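You operate a simulated robot arm through the tools that you are given. There is no shell and no other tool. Be economical: measure what you need, move in short steps, check, and stop when the job is done.

Carry out the task below with a simulated robot arm. There is one attempt and no reset: what you move stays moved.

TASK
Open the teal drawer, put the blue tape measure on the top of the marking bench away in the inside of the teal drawer and shut the drawer again.
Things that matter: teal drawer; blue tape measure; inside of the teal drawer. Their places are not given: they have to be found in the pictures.

It is judged by the outcome, as a careful person would: the job done as asked, and still so three seconds after it is handed in. It fails if anything else is knocked over, pushed out of place, dropped, spilled or broken.

THE ROBOT
A 7-joint arm with a two-finger parallel gripper, fixed in place. Base frame: the origin is at the foot of the arm, x ahead of it, y to its left, z up. Lengths are in mm, angles in degrees, forces in N, time in s.
With the tool pointing down near the work surface it reaches from about 300 to 700 mm from the base axis. Its first joint turns from -66.0 to 66.0 degrees. Payload 1.57 kg.
Tool frame: the origin (TCP) lies between the finger pads and is the grasp point; the fingertips stand 30 mm ahead of it; z points along the fingers, y is the line along which they close. The gripper opens to 110 mm. The fingers are 24 mm wide and 12 mm thick; the gripper's body (48 by 112 mm) begins 78 mm behind the TCP.
Orientation is that of the tool frame in the base frame, as a unit quaternion [w, x, y, z]. With the fingers straight down and closing along the base's y, the tool's x points along the base's -x, its y along +y and its z along -z.

THE INTERFACE
- The arm moves only by the tool arm_command. Its arguments are lists of equal length, an entry for each row: "claw": the closure, from 0 (fully open) to 1 (shut); "offset": the shift along the base's x, y, z in units of 20 mm (1.0 is 20 mm), a list of three; "rotation": the turn, a rotation vector about the base's x, y, z in units of 8 degrees (1.0 is 8 degrees), a list of three. In form: {"claw": [claw, ...], "offset": [[x, y, z], ...], "rotation": [[rx, ry, rz], ...]}. A call has 1 to 12 rows; each row shifts and turns the commanded pose from where the row before left it. A call with a number of a shift or a turn outside -1 to 1 is refused whole. A row lasts 0.2 s, in which the tool goes at most 50 mm and 8.6 degrees; a call with a longer step from one row to the next is refused whole, and so is a gripper value outside its range. A pose out of reach is approached as far as the arm can. The call stops where the force on the tool passes 40 N (or 10 N more than at its start, if that is more) or the arm is blocked; 0.2 s more then pass. The fingers move at their own pace (about 108 mm/s each) and stop on an object; they squeeze with about 37 N. The grip force told is the motor's: it shows also when the fingers shut on nothing. Time passes only in rows, and 0.2 s behind the last, so rows that do not move let the fingers close. It gives the time, the measured TCP pose, the force on the tool (base axes), the opening and the grip force at its end, in the units of the frame above (readings bear some noise).
- Cameras (640 x 400 px; columns grow to the right, rows downward): "scene" is fixed at [170.9, -399.2, 1394.3]; the picture's right is [0.71, -0.71, 0.00], its down [-0.46, -0.46, -0.76] and it looks along [0.54, 0.54, -0.65] (base axes); focal length 335 px, centre (320, 200). "wrist" rides on the gripper at [-36, 0, -80] in the tool frame; the picture's right is [0.00, -1.00, 0.00], its down [0.97, 0.00, -0.24] and it looks along [0.24, 0.00, 0.97] (tool axes); focal length 218 px, centre (320, 200).
- camera(camera): a new picture of that camera. No time passes.
- locate(camera, pixels): for up to 12 pixels [column, row] of the newest picture of that camera ("zoom" is the newest enlarged one), the place [x, y, z] in the base frame of the surface seen there, good to about 2 mm. No time passes.
- enlarge(camera, box): a new picture of the part [left, top, right, bottom] of that camera's present view, enlarged. No time passes.
- finish_job(): hands the job in; it is judged then, once.

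Work in short steps. Measure before you move; look again where a grasp or a placing could have gone wrong, and mend it. You have 60 turns and 20 pictures in all, the two below and enlarged ones among them. Open the gripper and draw the arm clear of the work before you hand the job in, unless the task says otherwise; then end with one line.

The tools are called after ">>>" as a command line: name --argument value ..., lists and objects as JSON in quotes. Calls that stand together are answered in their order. arm_command: Moves the arm, as the interface text tells. Its arguments: {"type":"object","properties":{"claw":{"type":"array","items":{"type":"number"}},"offset":{"type":"array","items":{"type":"array","items":{"type":"number"}}},"rotation":{"type":"array","items":{"type":"array","items":{"type":"number"}}}},"required":["claw","offset","rotation"]} The other tools are called the same way: camera (camera) takes a picture; locate (camera, pixels) gives the place of the surface under pixels of a picture; enlarge (camera, box) takes an enlarged picture of a part of a camera's view; finish_job () hands the job in.

At the start:

```text
time_s: 0.0
tool_pos: [346.4, 99.4, 1139.4]
tool_rot: [-0.001, 0.001, 1.0, 0.0]
force: [0.3, -0.2, 0.7]
finger_gap: 110.0
grip_force: 0.0
```

scene: 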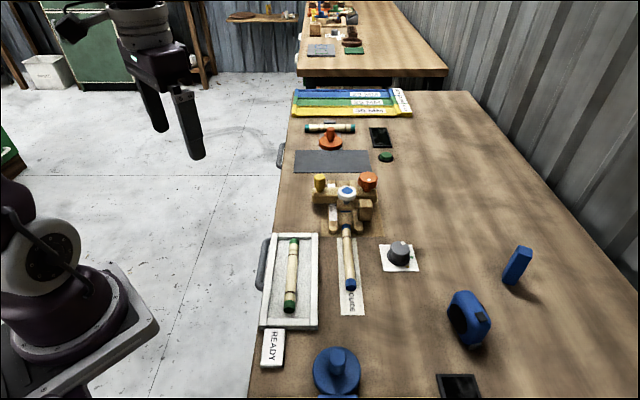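
wrist: 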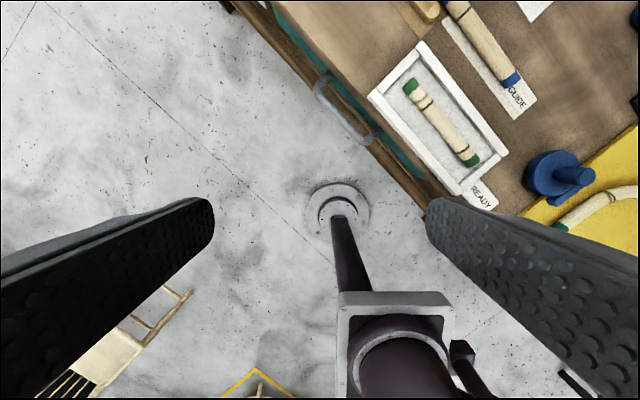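

The scene picture shows handles at (262,265) and (280,155), and a blue tape-measure-like object at (468,318). I measure them.

>>> locate --camera "scene" --pixels '[[262, 265], [266, 242], [259, 288], [280, 155], [468, 318], [485, 320], [462, 298], [470, 345], [455, 320], [516, 266], [280, 200], [262, 340]]'

>>> locate --camera "wrist" --pixels '[[320, 85], [345, 115], [372, 138], [335, 75], [378, 128], [300, 50], [410, 165], [290, 20], [440, 200], [380, 95], [305, 30], [395, 155]]'

>>> enlarge --camera "scene" --box '[240, 220, 560, 400]'

>>> enlarge --camera "wrist" --box '[220, 0, 480, 220]'

```text
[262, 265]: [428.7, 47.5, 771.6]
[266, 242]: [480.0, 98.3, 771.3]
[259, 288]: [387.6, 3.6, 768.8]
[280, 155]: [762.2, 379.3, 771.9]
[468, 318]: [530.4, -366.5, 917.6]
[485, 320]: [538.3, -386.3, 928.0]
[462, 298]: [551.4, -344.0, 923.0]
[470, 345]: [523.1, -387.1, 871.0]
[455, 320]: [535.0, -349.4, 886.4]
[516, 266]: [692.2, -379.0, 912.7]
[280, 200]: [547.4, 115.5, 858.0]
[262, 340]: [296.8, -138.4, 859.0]
```

```text
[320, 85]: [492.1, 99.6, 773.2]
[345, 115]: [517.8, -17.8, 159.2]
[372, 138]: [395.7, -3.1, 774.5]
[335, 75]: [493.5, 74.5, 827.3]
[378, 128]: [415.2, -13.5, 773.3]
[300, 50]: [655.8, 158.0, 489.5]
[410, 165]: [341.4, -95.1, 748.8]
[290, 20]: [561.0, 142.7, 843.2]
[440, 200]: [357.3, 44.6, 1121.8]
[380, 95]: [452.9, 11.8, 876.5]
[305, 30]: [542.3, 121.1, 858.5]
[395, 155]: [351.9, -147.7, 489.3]
```

```text
2.00 times, centred on (400, 310) of scene
```

zoom: 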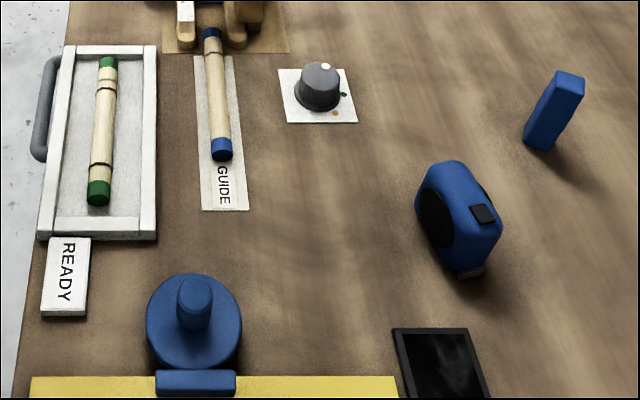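

```text
1.82 times, centred on (350, 110) of wrist
```

zoom: 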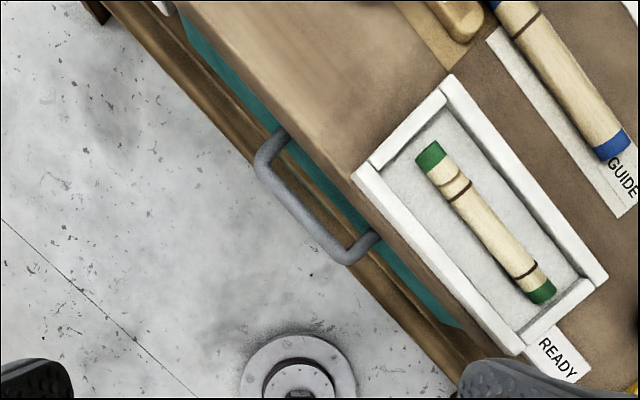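

The near handle (262,265) belongs to the teal front and runs along the bench edge at 45°. I measure handle, front and tape measure in detail in the zoom.

>>> locate --camera "zoom" --pixels '[[262, 170], [270, 175], [285, 200], [293, 197], [279, 208], [310, 232], [318, 224], [283, 133], [372, 240], [340, 205], [400, 270], [220, 60]]'

>>> enlarge --camera "scene" --box '[420, 260, 520, 380]'

```text
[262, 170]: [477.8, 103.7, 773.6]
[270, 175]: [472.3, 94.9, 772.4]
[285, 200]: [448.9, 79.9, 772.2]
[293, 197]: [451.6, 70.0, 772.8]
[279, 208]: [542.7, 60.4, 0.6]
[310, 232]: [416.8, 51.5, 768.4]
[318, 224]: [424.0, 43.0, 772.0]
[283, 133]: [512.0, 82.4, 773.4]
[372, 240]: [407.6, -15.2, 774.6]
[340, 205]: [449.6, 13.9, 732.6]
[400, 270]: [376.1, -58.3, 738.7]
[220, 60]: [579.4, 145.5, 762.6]
```

```text
3.33 times, centred on (470, 320) of scene
```

zoom: 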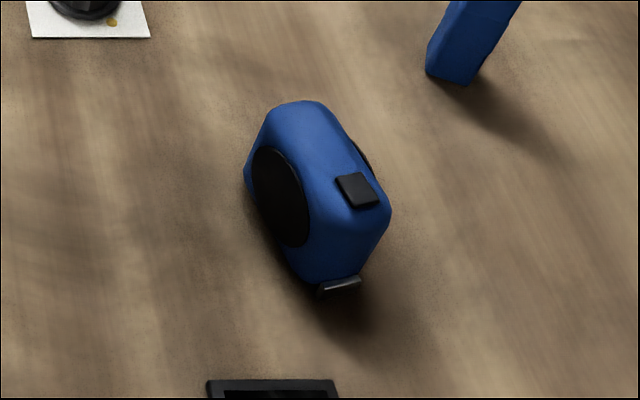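

>>> locate --camera "zoom" --pixels '[[280, 200], [265, 130], [300, 110], [330, 125], [350, 150], [385, 205], [310, 195], [340, 285], [330, 230], [330, 270], [365, 240], [250, 180]]'

>>> arm_command --claw '[0.69, 0.69, 0.69, 0.69, 0.69, 0.69]' --offset '[[0, 0, 0], [0, 0, 0], [0, 0, 0], [0, 0, 0], [0, 0, 0], [0, 0, 0]]' --rotation '[[0, 0, 1], [0, 0, 1], [0, 0, 1], [0, 0, 1], [0, 0, 1], [0, 0, 0.625]]'

```text
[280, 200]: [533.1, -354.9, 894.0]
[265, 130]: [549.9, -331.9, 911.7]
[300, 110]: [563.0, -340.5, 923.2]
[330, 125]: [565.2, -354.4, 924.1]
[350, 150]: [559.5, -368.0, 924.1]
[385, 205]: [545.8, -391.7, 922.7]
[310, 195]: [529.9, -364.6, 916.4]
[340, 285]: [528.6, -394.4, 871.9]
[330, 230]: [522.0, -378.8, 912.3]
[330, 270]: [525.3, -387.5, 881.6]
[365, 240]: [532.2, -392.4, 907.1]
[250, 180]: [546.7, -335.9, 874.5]
```

```text
time_s: 1.4
tool_pos: [346.4, 99.7, 1140.1]
tool_rot: [0.0, -0.383, 0.924, 0.001]
force: [-0.2, 0.3, 0.6]
finger_gap: 34.2
grip_force: 0.1
```

Bar centre is about (433,59,767), 14 mm thick, with 36 mm free behind it. I tilt the tool 32° so the body stays clear of the bench, and descend to a pre-grasp outside the handle.

>>> arm_command --claw '[0.69, 0.69, 0.69, 0.69, 0.69, 0.69, 0.69, 0.69, 0.69, 0.69, 0.69, 0.69]' --offset '[[0.157, 0.035, -1], [0.157, 0.035, -1], [0.157, 0.035, -1], [0.157, 0.035, -1], [0.157, 0.035, -1], [0.157, 0.035, -1], [0.157, 0.035, -1], [0.157, 0.035, -1], [0.157, 0.035, -1], [0.157, 0.035, -1], [0.157, 0.035, -1], [0.157, 0.035, -1]]' --rotation '[[-0.707, -0.707, 0], [-0.707, -0.707, 0], [-0.707, -0.707, 0], [-0.707, -0.707, 0], [0, 0, 0], [0, 0, 0], [0, 0, 0], [0, 0, 0], [0, 0, 0], [0, 0, 0], [0, 0, 0], [0, 0, 0]]'

>>> camera --camera "wrist"

```text
time_s: 4.0
tool_pos: [391.2, 120.9, 907.7]
tool_rot: [0.105, -0.368, 0.888, -0.254]
force: [0.3, 0.3, -0.4]
finger_gap: 34.2
grip_force: 0.1
out of reach, approached as far as the arm can: row 6, 7, 8, 10
```

```text
14 pictures are left
```

wrist: 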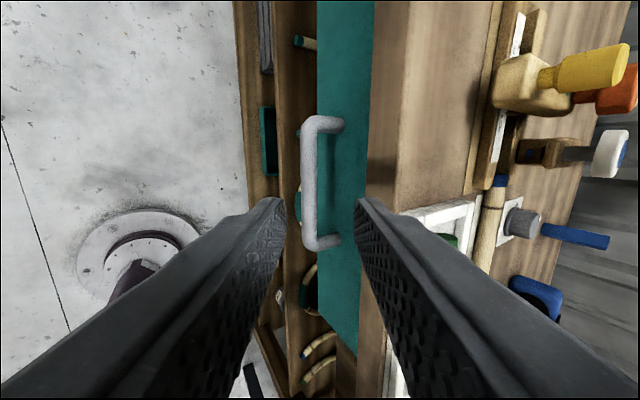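

The tilt is exact but the position lags a little; I let it settle to see whether the pose is reachable.

>>> arm_command --claw '[0.69, 0.69]' --offset '[[0, 0, 0], [0, 0, 0]]' --rotation '[[0, 0, 0], [0, 0, 0]]'

```text
time_s: 4.6
tool_pos: [391.1, 120.0, 909.0]
tool_rot: [0.105, -0.367, 0.888, -0.255]
force: [-0.1, 0.3, 0.5]
finger_gap: 34.1
grip_force: 0.2
```

I continue along the approach to within about 40 mm of the handle and check reach.

>>> arm_command --claw '[0.69, 0.69, 0.69, 0.69, 0.69]' --offset '[[0.1, -0.6, -0.9], [0.15, -0.5, -0.9], [0.25, -0.4, -0.9], [0.3, -0.3, -0.9], [0, 0, 0]]' --rotation '[[0, 0, 0], [0, 0, 0], [0, 0, 0], [0, 0, 0], [0, 0, 0]]'

```text
time_s: 5.8
tool_pos: [406.0, 83.1, 834.2]
tool_rot: [0.105, -0.368, 0.888, -0.255]
force: [-0.1, 0.3, -0.3]
finger_gap: 34.1
grip_force: 0.0
```

Tracking is good now. A small lateral correction of 5 mm, then straight in along the fingers over the bar.

>>> arm_command --claw '[0.69, 0.69, 0.69, 0.69, 0.69, 0.69]' --offset '[[-0.16, 0.16, -0.14], [0.33, -0.29, -0.7], [0.33, -0.29, -0.7], [0.33, -0.29, -0.7], [0.33, -0.29, -0.7], [0, 0, 0]]' --rotation '[[0, 0, 0], [0, 0, 0], [0, 0, 0], [0, 0, 0], [0, 0, 0], [0, 0, 0]]'

>>> camera --camera "wrist"

```text
time_s: 7.2
tool_pos: [430.5, 64.8, 778.1]
tool_rot: [0.106, -0.367, 0.888, -0.255]
force: [0.4, -0.5, 0.3]
finger_gap: 33.9
grip_force: 0.1
```

```text
13 pictures are left
```

wrist: 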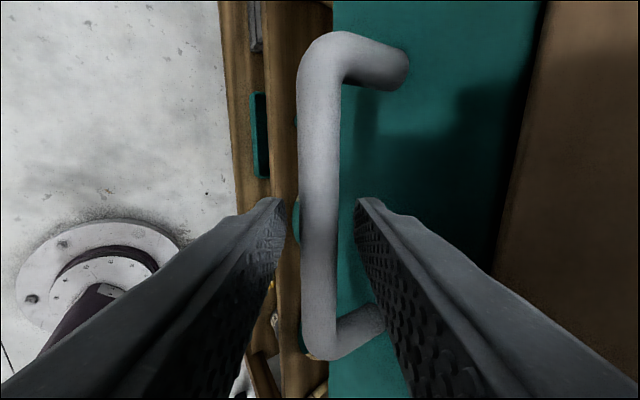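

The bar is between the fingers. I close on it.

>>> arm_command --claw '[1, 1, 1, 1]' --offset '[[0, 0, 0], [0, 0, 0], [0, 0, 0], [0, 0, 0]]' --rotation '[[0, 0, 0], [0, 0, 0], [0, 0, 0], [0, 0, 0]]'

```text
time_s: 8.2
tool_pos: [429.7, 64.7, 777.1]
tool_rot: [0.105, -0.368, 0.888, -0.255]
force: [-0.1, -1.0, 0.7]
finger_gap: 17.8
grip_force: 32.2
```

Gripped (17.8 mm). I pull outward along (-0.707, 0.707).

>>> arm_command --claw '[1, 1, 1, 1, 1, 1]' --offset '[[-0.4, 0.4, 0], [-0.5, 0.5, 0], [-0.5, 0.5, 0], [-0.5, 0.5, 0], [-0.5, 0.5, 0], [0, 0, 0]]' --rotation '[[0, 0, 0], [0, 0, 0], [0, 0, 0], [0, 0, 0], [0, 0, 0], [0, 0, 0]]'

```text
time_s: 9.6
tool_pos: [382.1, 111.8, 777.6]
tool_rot: [0.105, -0.368, 0.888, -0.255]
force: [0.4, 1.9, 1.3]
finger_gap: 17.9
grip_force: 32.2
```

The drawer slides freely (67 mm so far). I continue.

>>> arm_command --claw '[1, 1, 1, 1, 1, 1, 1, 1]' --offset '[[-0.5, 0.5, 0], [-0.5, 0.5, 0], [-0.5, 0.5, 0], [-0.5, 0.5, 0], [-0.5, 0.5, 0], [-0.5, 0.5, 0], [-0.5, 0.5, 0], [0, 0, 0]]' --rotation '[[0, 0, 0], [0, 0, 0], [0, 0, 0], [0, 0, 0], [0, 0, 0], [0, 0, 0], [0, 0, 0], [0, 0, 0]]'

>>> camera --camera "scene"

```text
time_s: 11.4
tool_pos: [312.2, 181.5, 776.8]
tool_rot: [0.106, -0.368, 0.888, -0.255]
force: [-7.9, -6.4, 34.8]
finger_gap: 17.9
grip_force: 32.8
```

```text
12 pictures are left
```

scene: 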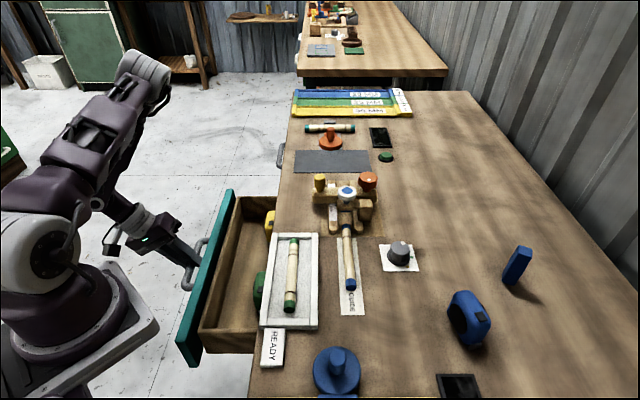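

The drawer is open about 165 mm with force building up, so I stop here. I measure the interior before releasing.

>>> locate --camera "scene" --pixels '[[245, 270], [225, 320], [250, 215], [240, 200], [205, 330], [270, 200], [270, 222], [259, 290], [258, 325], [218, 270], [230, 240], [255, 250]]'

>>> enlarge --camera "scene" --box '[160, 170, 340, 370]'

```text
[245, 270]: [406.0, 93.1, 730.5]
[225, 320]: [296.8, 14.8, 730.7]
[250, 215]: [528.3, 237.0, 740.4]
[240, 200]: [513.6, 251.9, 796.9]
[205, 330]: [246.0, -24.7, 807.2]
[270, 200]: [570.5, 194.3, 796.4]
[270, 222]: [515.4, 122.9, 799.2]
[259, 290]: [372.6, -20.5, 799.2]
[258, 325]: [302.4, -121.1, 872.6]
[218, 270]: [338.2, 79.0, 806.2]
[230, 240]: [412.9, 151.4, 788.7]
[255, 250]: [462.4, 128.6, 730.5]
```

```text
2.00 times, centred on (250, 270) of scene
```

zoom: 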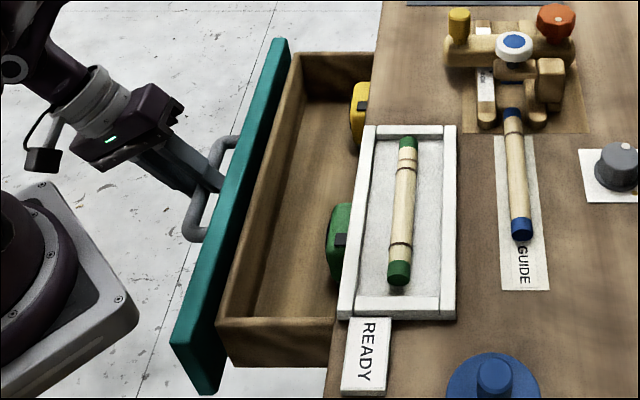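

Drawer floor is at z≈730, walls at ≈797, with yellow and green tape measures at the back and free room in front. I release the handle and back out along the fingers.

>>> arm_command --claw '[0.69, 0.69, 0.69, 0.69, 0.69, 0.69, 0.69]' --offset '[[0, 0, 0], [0, 0, 0], [0, 0, 0], [-0.375, 0.375, 0.85], [-0.375, 0.375, 0.85], [-0.375, 0.375, 0.85], [0, 0, 0]]' --rotation '[[0, 0, 0], [0, 0, 0], [0, 0, 0], [0, 0, 0], [0, 0, 0], [0, 0, 0], [0, 0, 0]]'

```text
time_s: 13.0
tool_pos: [289.9, 203.4, 827.9]
tool_rot: [0.106, -0.368, 0.888, -0.255]
force: [-0.8, 0.5, -0.5]
finger_gap: 33.9
grip_force: 0.1
```

Clear. I untilt while rising.

>>> arm_command --claw '[0.69, 0.69, 0.69, 0.69, 0.69, 0.5, 0.5, 0.5, 0.3, 0.3, 0.3]' --offset '[[0, 0, 1], [0, 0, 1], [0, 0, 1], [0, 0, 1], [0.5, 0, 1], [0.5, 0, 1], [0.5, 0, 1], [0.5, -0.5, 1], [0.5, -0.5, 1], [0.5, -0.5, 1], [0.5, -0.5, 1]]' --rotation '[[0.707, 0.707, 0], [0.707, 0.707, 0], [0.707, 0.707, 0], [0.707, 0.707, 0], [0, 0, 0], [0, 0, 0], [0, 0, 0], [0, 0, 0], [0, 0, 0], [0, 0, 0], [0, 0, 0]]'

>>> camera --camera "wrist"

```text
time_s: 15.4
tool_pos: [363.2, 167.6, 1038.1]
tool_rot: [-0.001, -0.382, 0.924, 0.0]
force: [-0.2, -0.4, -0.2]
finger_gap: 76.9
grip_force: 0.0
out of reach, approached as far as the arm can: row 3
```

```text
10 pictures are left
```

wrist: 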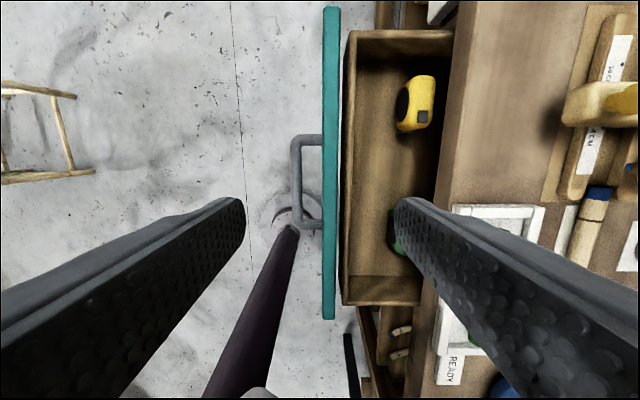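

>>> locate --camera "wrist" --pixels '[[331, 100], [345, 100], [352, 100], [370, 180], [410, 180], [405, 100], [418, 130], [425, 78], [394, 215], [435, 180], [375, 270], [375, 40]]'

>>> arm_command --claw '[0.3, 0.3, 0.3, 0.3, 0.3, 0.3, 0.3, 0.3, 0.3, 0.3, 0.3, 0.3]' --offset '[[0.3, -1, 0.3], [0.3, -1, 0.3], [0.3, -1, 0.3], [0.3, -1, 0.3], [0.3, -1, 0.3], [0.3, -1, 0], [0.3, -1, 0], [0.3, -1, 0], [0.3, -1, 0], [0.3, -1, 0], [0.3, -1, 0], [0.3, -1, 0]]' --rotation '[[0, 0, 0], [0, 0, 0], [0, 0, 0], [0, 0, 0], [0, 0, 0], [0, 0, 0], [0, 0, 0], [0, 0, 0], [0, 0, 0], [0, 0, 0], [0, 0, 0], [0, 0, 0]]'

```text
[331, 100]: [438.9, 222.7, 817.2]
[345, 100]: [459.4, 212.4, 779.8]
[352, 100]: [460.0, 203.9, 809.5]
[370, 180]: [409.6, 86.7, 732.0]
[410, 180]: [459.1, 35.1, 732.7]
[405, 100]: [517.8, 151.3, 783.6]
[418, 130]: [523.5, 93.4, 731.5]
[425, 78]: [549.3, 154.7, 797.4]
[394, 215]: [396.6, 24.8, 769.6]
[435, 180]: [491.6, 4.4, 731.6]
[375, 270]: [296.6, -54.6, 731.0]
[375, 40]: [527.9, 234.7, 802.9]
```

```text
time_s: 18.0
tool_pos: [434.1, -71.5, 1068.1]
tool_rot: [0.0, -0.383, 0.924, 0.0]
force: [-0.5, 0.9, 0.4]
finger_gap: 77.1
grip_force: 0.0
```

Free room in the drawer is about n −190…−260 in front and between the other two tapes. I now move over the blue tape measure.

>>> arm_command --claw '[0.3, 0.3, 0.3, 0.3, 0.3, 0.3, 0.3, 0.3, 0.3, 0.3, 0.3, 0.3]' --offset '[[0.4, -1, 0], [0.4, -1, 0], [0.4, -1, 0], [0.4, -1, 0], [0.4, -1, 0], [0.4, -1, 0], [0.4, -1, 0], [0.4, -1, 0], [0.4, -1, 0], [0.4, -1, 0], [0.4, -1, 0], [0.4, -1, 0]]' --rotation '[[0, 0, 0], [0, 0, 0], [0, 0, 0], [0, 0, 0], [0, 0, 0], [0, 0, 0], [0, 0, 0], [0, 0, 0], [0, 0, 0], [0, 0, 0], [0, 0, 0], [0, 0, 0]]'

>>> camera --camera "wrist"

```text
time_s: 20.6
tool_pos: [531.2, -310.7, 1069.8]
tool_rot: [-0.001, -0.383, 0.924, -0.001]
force: [-0.1, -0.7, -0.3]
finger_gap: 76.8
grip_force: 0.0
```

```text
9 pictures are left
```

wrist: 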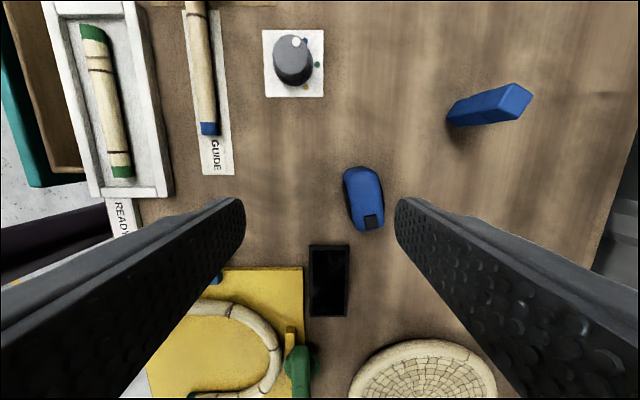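

The tape measure is at (364,198), almost aligned with the fingers. I measure its outline.

>>> enlarge --camera "wrist" --box '[324, 150, 404, 250]'

```text
4.00 times, centred on (364, 200) of wrist
```

zoom: 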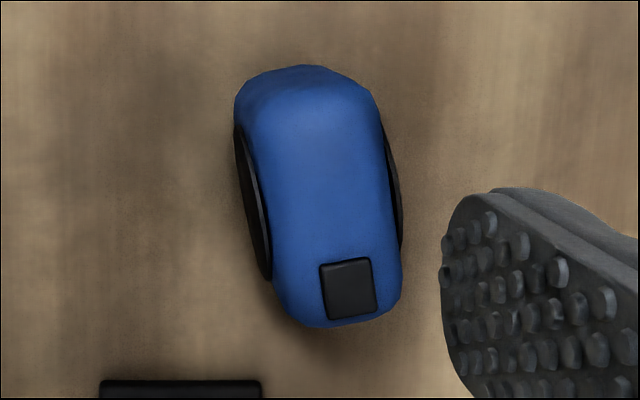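

>>> locate --camera "zoom" --pixels '[[255, 150], [380, 130], [285, 280], [395, 270], [300, 75], [340, 318], [325, 195], [252, 200], [395, 190], [305, 110], [345, 250]]'

```text
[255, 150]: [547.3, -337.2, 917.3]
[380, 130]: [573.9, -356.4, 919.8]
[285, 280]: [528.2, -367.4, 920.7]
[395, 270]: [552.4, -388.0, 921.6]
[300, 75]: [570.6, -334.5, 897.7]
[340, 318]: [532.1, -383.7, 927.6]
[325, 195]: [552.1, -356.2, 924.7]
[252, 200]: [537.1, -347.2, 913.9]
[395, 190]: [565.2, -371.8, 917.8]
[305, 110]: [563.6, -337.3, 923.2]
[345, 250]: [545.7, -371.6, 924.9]
```

The tape's long axis is at ≈57°, centre ≈(550.5,−361), 37 mm thick, top z 925. I align (turn +12°) above it, then descend to z≈903.

>>> arm_command --claw '[0.3, 0.3, 0.3, 0.3, 0.3, 0.3, 0.3, 0.3, 0.3]' --offset '[[0.32, -0.84, 0], [0.32, -0.84, 0], [0.32, -0.84, 0], [0, 0, -1], [0, 0, -1], [0, 0, -1], [0, 0, -1], [0, 0, -1], [0, 0, 0]]' --rotation '[[0, 0, 0.5], [0, 0, 0.5], [0, 0, 0.5], [0, 0, 0], [0, 0, 0], [0, 0, 0], [0, 0, 0], [0, 0, 0], [0, 0, 0]]'

>>> camera --camera "wrist"

```text
time_s: 22.6
tool_pos: [545.2, -355.3, 969.3]
tool_rot: [-0.001, -0.477, 0.879, 0.0]
force: [-0.1, 1.2, -0.3]
finger_gap: 77.0
grip_force: 0.1
out of reach, approached as far as the arm can: row 3
```

```text
7 pictures are left
```

wrist: 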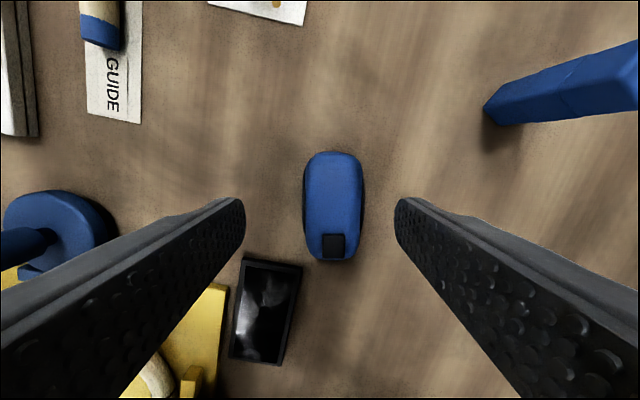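

Aligned; the tape sits about 7.5 mm right of centre, so I shift (5.3, −5.7) and descend 66 mm.

>>> arm_command --claw '[0.3, 0.3, 0.3, 0.3, 0.3]' --offset '[[0.26, -0.28, -0.3], [0, 0, -1], [0, 0, -1], [0, 0, -1], [0, 0, 0]]' --rotation '[[0, 0, 0], [0, 0, 0], [0, 0, 0], [0, 0, 0], [0, 0, 0]]'

```text
time_s: 23.8
tool_pos: [549.0, -361.6, 903.6]
tool_rot: [0.0, -0.477, 0.879, 0.0]
force: [0.3, 0.2, 0.3]
finger_gap: 77.0
grip_force: 0.1
```

In position; I close, then lift gently.

>>> arm_command --claw '[0.6, 0.7, 0.8, 1, 1, 1, 1, 1, 1]' --offset '[[0, 0, 0], [0, 0, 0], [0, 0, 0], [0, 0, 0], [0, 0, 0], [0, 0, 0.5], [0, 0, 1], [0, 0, 1], [0, 0, 0]]' --rotation '[[0, 0, 0], [0, 0, 0], [0, 0, 0], [0, 0, 0], [0, 0, 0], [0, 0, 0], [0, 0, 0], [0, 0, 0], [0, 0, 0]]'

```text
time_s: 25.8
tool_pos: [549.0, -362.7, 952.4]
tool_rot: [0.0, -0.477, 0.879, 0.0]
force: [0.1, 0.8, -2.5]
finger_gap: 35.7
grip_force: 37.2
```

Held (35.7 mm, weight felt). I lift and carry it back toward the drawer.

>>> arm_command --claw '[1, 1, 1, 1, 1, 1, 1, 1, 1, 1, 1, 1]' --offset '[[0, 0, 1], [0, 0, 1], [0, 0, 1], [-0.2, 0.4, 1], [-0.27, 0.9, 1], [-0.27, 1, 0], [-0.27, 1, 0], [-0.27, 1, 0], [-0.27, 1, 0], [-0.27, 1, 0], [-0.27, 1, 0], [-0.27, 1, 0]]' --rotation '[[0, 0, 0], [0, 0, 0], [0, 0, 0], [0, 0, 0], [0, 0, 0], [0, 0, -0.5], [0, 0, -0.5], [0, 0, -0.5], [0, 0, 0], [0, 0, 0], [0, 0, 0], [0, 0, 0]]'

>>> arm_command --claw '[1, 1, 1, 1, 1, 1, 1, 1, 1, 1, 1, 1]' --offset '[[-0.27, 1, 0], [-0.27, 1, 0], [-0.27, 1, 0], [-0.27, 1, 0], [-0.27, 1, 0], [-0.27, 1, 0], [-0.27, 1, 0], [-0.27, 1, 0], [-0.27, 1, 0], [-0.27, 1, 0], [-0.27, 1, 0], [-0.27, 1, 0]]' --rotation '[[0, 0, 0], [0, 0, 0], [0, 0, 0], [0, 0, 0], [0, 0, 0], [0, 0, 0], [0, 0, 0], [0, 0, 0], [0, 0, 0], [0, 0, 0], [0, 0, 0], [0, 0, 0]]'

```text
time_s: 28.4
tool_pos: [502.9, -194.6, 1051.6]
tool_rot: [0.001, -0.383, 0.924, 0.001]
force: [0.2, -0.4, -2.6]
finger_gap: 35.6
grip_force: 37.0
```

```text
time_s: 31.0
tool_pos: [435.0, 42.7, 1052.4]
tool_rot: [0.0, -0.383, 0.924, 0.001]
force: [-0.8, 0.7, -3.0]
finger_gap: 35.6
grip_force: 36.5
```

Now to above (424, 92), then down partly, and a look.

>>> arm_command --claw '[1, 1, 1, 1, 1, 1, 1, 1, 1]' --offset '[[-0.18, 0.82, 0], [-0.18, 0.82, 0], [-0.18, 0.82, 0], [0, 0, -1], [0, 0, -1], [0, 0, -1], [0, 0, -1], [0, 0, -1], [0, 0, 0]]' --rotation '[[0, 0, 0], [0, 0, 0], [0, 0, 0], [0, 0, 0], [0, 0, 0], [0, 0, 0], [0, 0, 0], [0, 0, 0], [0, 0, 0]]'

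>>> camera --camera "wrist"

```text
time_s: 33.0
tool_pos: [426.3, 93.3, 951.1]
tool_rot: [-0.001, -0.382, 0.924, 0.0]
force: [0.1, 0.3, -3.3]
finger_gap: 35.8
grip_force: 37.1
```

```text
6 pictures are left
```

wrist: 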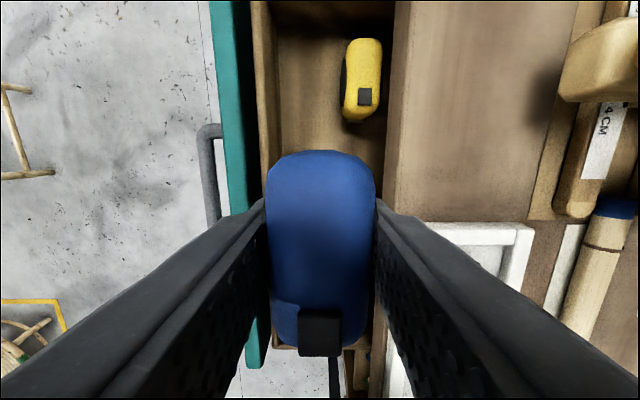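

>>> locate --camera "wrist" --pixels '[[256, 100], [263, 100], [269, 100], [276, 100], [382, 100], [392, 100], [400, 100], [365, 98], [352, 115], [300, 130], [475, 225]]'

```text
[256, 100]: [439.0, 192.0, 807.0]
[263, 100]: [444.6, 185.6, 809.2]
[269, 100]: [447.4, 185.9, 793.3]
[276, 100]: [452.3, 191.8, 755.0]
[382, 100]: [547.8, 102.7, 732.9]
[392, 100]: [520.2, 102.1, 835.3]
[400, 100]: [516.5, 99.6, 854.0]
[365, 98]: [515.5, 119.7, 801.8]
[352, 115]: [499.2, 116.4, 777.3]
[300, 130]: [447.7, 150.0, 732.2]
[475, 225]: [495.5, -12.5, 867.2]
```

Front wall inner face is at n≈−185, bench edge n≈−295. I shift 7 mm toward the front and lower to just above the drawer floor.

>>> arm_command --claw '[1, 1, 1, 1, 1, 1, 1, 1, 1, 1, 1]' --offset '[[-0.26, 0.26, 0], [0, 0, -1], [0, 0, -1], [0, 0, -1], [0, 0, -1], [0, 0, -1], [0, 0, -1], [0, 0, -1], [0, 0, -1], [0, 0, -0.5], [0, 0, 0]]' --rotation '[[0, 0, 0], [0, 0, 0], [0, 0, 0], [0, 0, 0], [0, 0, 0], [0, 0, 0], [0, 0, 0], [0, 0, 0], [0, 0, 0], [0, 0, 0], [0, 0, 0]]'

```text
time_s: 35.4
tool_pos: [421.0, 100.2, 779.8]
tool_rot: [0.0, -0.382, 0.924, 0.0]
force: [0.3, -0.6, -1.9]
finger_gap: 35.8
grip_force: 36.8
```

>>> arm_command --claw '[1, 1, 1]' --offset '[[0, 0, -0.12], [0, 0, -0.08], [0, 0, 0]]' --rotation '[[0, 0, 0], [0, 0, 0], [0, 0, 0]]'

```text
time_s: 36.2
tool_pos: [421.5, 99.4, 777.5]
tool_rot: [-0.001, -0.382, 0.924, 0.0]
force: [-0.3, 0.0, -3.9]
finger_gap: 35.9
grip_force: 37.1
```

Still no contact; two more millimetres.

>>> arm_command --claw '[1, 1, 1]' --offset '[[0, 0, -0.07], [0, 0, -0.07], [0, 0, 0]]' --rotation '[[0, 0, 0], [0, 0, 0], [0, 0, 0]]'

```text
time_s: 37.0
tool_pos: [419.9, 99.7, 773.8]
tool_rot: [0.0, -0.383, 0.924, -0.001]
force: [-0.6, -0.3, 25.3]
finger_gap: 35.9
grip_force: 36.9
```

Contact with the floor (25 N). I ease up a hair, open to ~50 mm, and rise straight up.

>>> arm_command --claw '[1, 0.55, 0.55, 0.55, 0.55, 0.55, 0.55, 0.55, 0.55, 0.55, 0.55]' --offset '[[0, 0, 0.06], [0, 0, 0], [0, 0, 0], [0, 0, 0.5], [0, 0, 1], [0, 0, 1], [0, 0, 1], [0, 0, 1], [0, 0, 1], [0, 0, 1], [0, 0, 0]]' --rotation '[[0, 0, 0], [0, 0, 0], [0, 0, 0], [0, 0, 0], [0, 0, 0], [0, 0, 0], [0, 0, 0], [0, 0, 0], [0, 0, 0], [0, 0, 0], [0, 0, 0]]'

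>>> camera --camera "wrist"

```text
time_s: 39.4
tool_pos: [419.2, 99.2, 906.5]
tool_rot: [0.0, -0.382, 0.924, 0.0]
force: [-0.2, -0.2, -0.3]
finger_gap: 49.7
grip_force: 0.1
```

```text
5 pictures are left
```

wrist: 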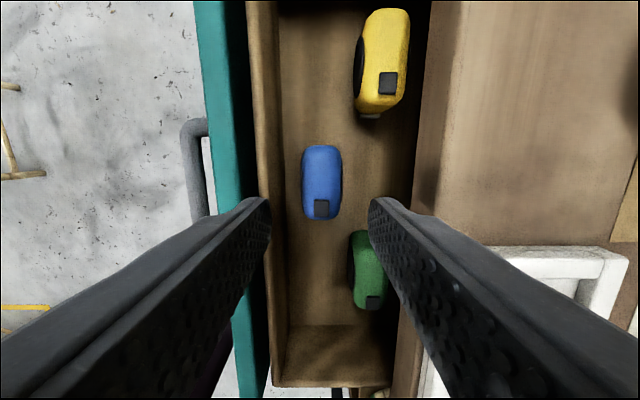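

The blue tape measure stands freely in the drawer at (320,182). I move back outside to re-grip the handle the same way.

>>> arm_command --claw '[0.69, 0.69, 0.69, 0.69, 0.69, 0.69, 0.69, 0.69, 0.69]' --offset '[[-0.8, 0.65, 0.2], [-0.8, 0.65, 0], [-0.8, 0.65, 0], [-0.8, 0.65, 0], [-0.8, 0.65, 0], [-0.8, 0.65, 0], [-0.8, 0.65, 0], [-0.8, 0.65, 0], [0, 0, 0]]' --rotation '[[0, 0, 0], [0, 0, 0], [0, 0, 0], [0, 0, 0], [0, 0, 0], [0, 0, 0], [0, 0, 0], [0, 0, 0], [0, 0, 0]]'

>>> arm_command --claw '[0.69, 0.69, 0.69, 0.69, 0.69]' --offset '[[0, 0, -1], [0, 0, -1], [0, 0, -1], [0, 0, -1], [0, 0, 0]]' --rotation '[[-0.707, -0.707, 0], [-0.707, -0.707, 0], [-0.707, -0.707, 0], [-0.707, -0.707, 0], [0, 0, 0]]'

```text
time_s: 41.4
tool_pos: [292.5, 203.5, 909.8]
tool_rot: [0.0, -0.383, 0.924, 0.0]
force: [-0.2, 0.0, -0.7]
finger_gap: 34.2
grip_force: 0.1
```

```text
time_s: 42.6
tool_pos: [305.1, 199.5, 856.1]
tool_rot: [0.066, -0.372, 0.906, -0.193]
force: [-0.3, -0.2, 0.2]
finger_gap: 34.2
grip_force: 0.2
out of reach, approached as far as the arm can: row 1, 2
```

Tilt reached only ~23°; the pose was limited higher up. I go to the known retreat point (290,203,828) and complete the tilt there.

>>> arm_command --claw '[0.69, 0.69, 0.69, 0.69]' --offset '[[-0.35, 0.1, -0.7], [-0.4, 0.1, -0.7], [0, 0, 0], [0, 0, 0]]' --rotation '[[0, 0, 0], [0, 0, 0], [-0.63, -0.8, 0], [0, 0, 0]]'

>>> camera --camera "wrist"

```text
time_s: 43.6
tool_pos: [293.5, 204.8, 828.3]
tool_rot: [0.1, -0.363, 0.891, -0.253]
force: [0.0, 1.2, -0.6]
finger_gap: 34.2
grip_force: 0.0
```

```text
4 pictures are left
```

wrist: 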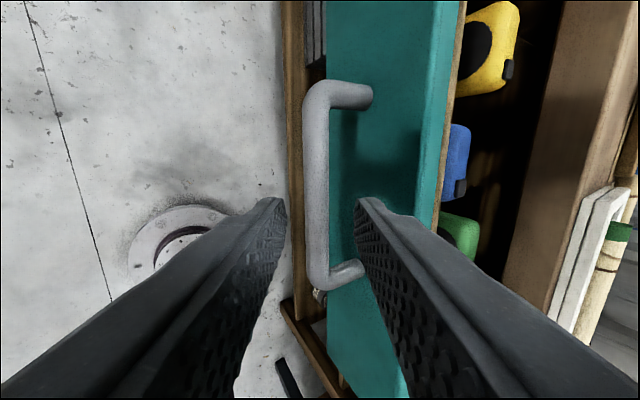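

The bar lies straight ahead between the fingers. I go in to the earlier grip point and close.

>>> arm_command --claw '[0.69, 0.69, 0.69, 0.69, 1, 1, 1, 1]' --offset '[[0.31, -0.39, -0.84], [0.31, -0.39, -0.84], [0.31, -0.39, -0.84], [0, 0, 0], [0, 0, 0], [0, 0, 0], [0, 0, 0], [0, 0, 0]]' --rotation '[[0, 0, 0], [0, 0, 0], [0, 0, 0], [0, 0, 0], [0, 0, 0], [0, 0, 0], [0, 0, 0], [0, 0, 0]]'

```text
time_s: 45.4
tool_pos: [310.5, 180.4, 778.0]
tool_rot: [0.1, -0.363, 0.891, -0.252]
force: [2.6, 0.3, -17.7]
finger_gap: 18.1
grip_force: 32.6
```

Gripped. I push the drawer in gently.

>>> arm_command --claw '[1, 1, 1, 1, 1, 1, 1, 1, 1, 1, 1, 1]' --offset '[[0.15, -0.15, 0], [0.3, -0.3, 0], [0.4, -0.4, 0], [0.4, -0.4, 0], [0.4, -0.4, 0], [0.4, -0.4, 0], [0.4, -0.4, 0], [0.4, -0.4, 0], [0.4, -0.4, 0], [0.4, -0.4, 0], [0.4, -0.4, 0], [0.4, -0.4, 0]]' --rotation '[[0, 0, 0], [0, 0, 0], [0, 0, 0], [0, 0, 0], [0, 0, 0], [0, 0, 0], [0, 0, 0], [0, 0, 0], [0, 0, 0], [0, 0, 0], [0, 0, 0], [0, 0, 0]]'

```text
time_s: 48.0
tool_pos: [400.8, 91.9, 777.6]
tool_rot: [0.099, -0.361, 0.892, -0.255]
force: [-14.5, -14.6, -5.3]
finger_gap: 17.9
grip_force: 32.7
```

>>> arm_command --claw '[1, 1, 1, 1, 1, 1, 1]' --offset '[[0.3, -0.3, 0], [0.3, -0.3, 0], [0.3, -0.3, 0], [0.25, -0.25, 0], [0.15, -0.15, 0], [0.15, -0.15, 0], [0, 0, 0]]' --rotation '[[0, 0, 0], [0, 0, 0], [0, 0, 0], [0, 0, 0], [0, 0, 0], [0, 0, 0], [0, 0, 0]]'

```text
time_s: 49.6
tool_pos: [430.8, 62.4, 777.2]
tool_rot: [0.1, -0.363, 0.891, -0.252]
force: [-26.1, -4.1, 18.7]
finger_gap: 18.1
grip_force: 32.8
```

The position matches the shut grip pose (429.7, 64.7) and the end stop pushes back. I release and back out.

>>> arm_command --claw '[0.69, 0.69, 0.69, 0.69, 0.69, 0.69, 0.69, 0.69, 0.69]' --offset '[[0, 0, 0], [0, 0, 0], [0, 0, 0], [-0.375, 0.375, 0.85], [-0.375, 0.375, 0.85], [-0.375, 0.375, 0.85], [-0.375, 0.375, 0.85], [-0.375, 0.375, 0.85], [0, 0, 0]]' --rotation '[[0, 0, 0], [0, 0, 0], [0, 0, 0], [0, 0, 0], [0, 0, 0], [0, 0, 0], [0, 0, 0], [0, 0, 0], [0, 0, 0]]'

>>> arm_command --claw '[0.5, 0.3, 0, 0, 0, 0, 0, 0, 0, 0]' --offset '[[-0.3, 0.3, 1], [-0.3, 0.3, 1], [0, 0, 1], [0, 0, 1], [0, 0, 1], [0, 0, 1], [0, 0, 1], [0, 0, 1], [0, 0, 1], [0, 0, 0]]' --rotation '[[0.707, 0.707, 0], [0.707, 0.707, 0], [0.707, 0.707, 0], [0.707, 0.707, 0], [0, 0, 0], [0, 0, 0], [0, 0, 0], [0, 0, 0], [0, 0, 0], [0, 0, 0]]'

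>>> camera --camera "scene"

>>> camera --camera "wrist"

```text
time_s: 51.6
tool_pos: [393.6, 100.7, 863.4]
tool_rot: [0.1, -0.362, 0.892, -0.252]
force: [0.2, -0.3, -0.8]
finger_gap: 34.1
grip_force: 0.1
```

```text
time_s: 53.8
tool_pos: [378.2, 112.4, 1043.7]
tool_rot: [-0.008, -0.378, 0.926, 0.002]
force: [0.3, -0.3, 0.0]
finger_gap: 110.1
grip_force: 0.1
```

```text
3 pictures are left
```

scene: 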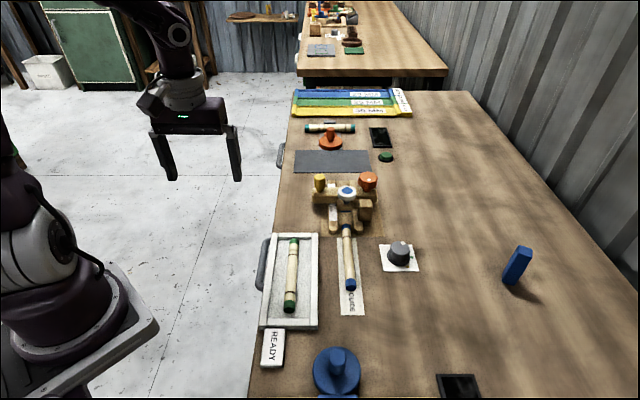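

```text
2 pictures are left
```

wrist: 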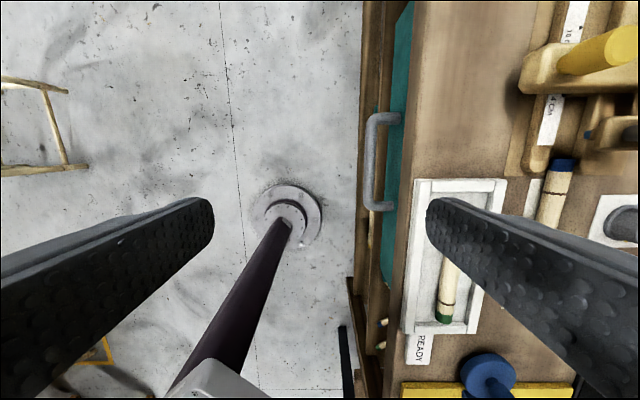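

The drawer looks shut and everything else is unmoved. A quick measure of the handle confirms.

>>> locate --camera "scene" --pixels '[[262, 265], [266, 242], [259, 288]]'

>>> locate --camera "wrist" --pixels '[[368, 160], [395, 160], [401, 90]]'

```text
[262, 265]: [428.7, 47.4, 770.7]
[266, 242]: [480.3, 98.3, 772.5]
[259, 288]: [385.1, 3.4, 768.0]
```

```text
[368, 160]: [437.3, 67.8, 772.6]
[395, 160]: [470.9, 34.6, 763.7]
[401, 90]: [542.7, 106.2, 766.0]
```

The handle is back exactly where it started, so the drawer is shut, and the arm is clear.

>>> finish_job

```text
The job is handed in.
```

The blue tape measure is inside the teal drawer and the drawer is shut, with the handle measured back at its starting position. Nothing else on the bench looks moved, and the arm is clear with the gripper open.
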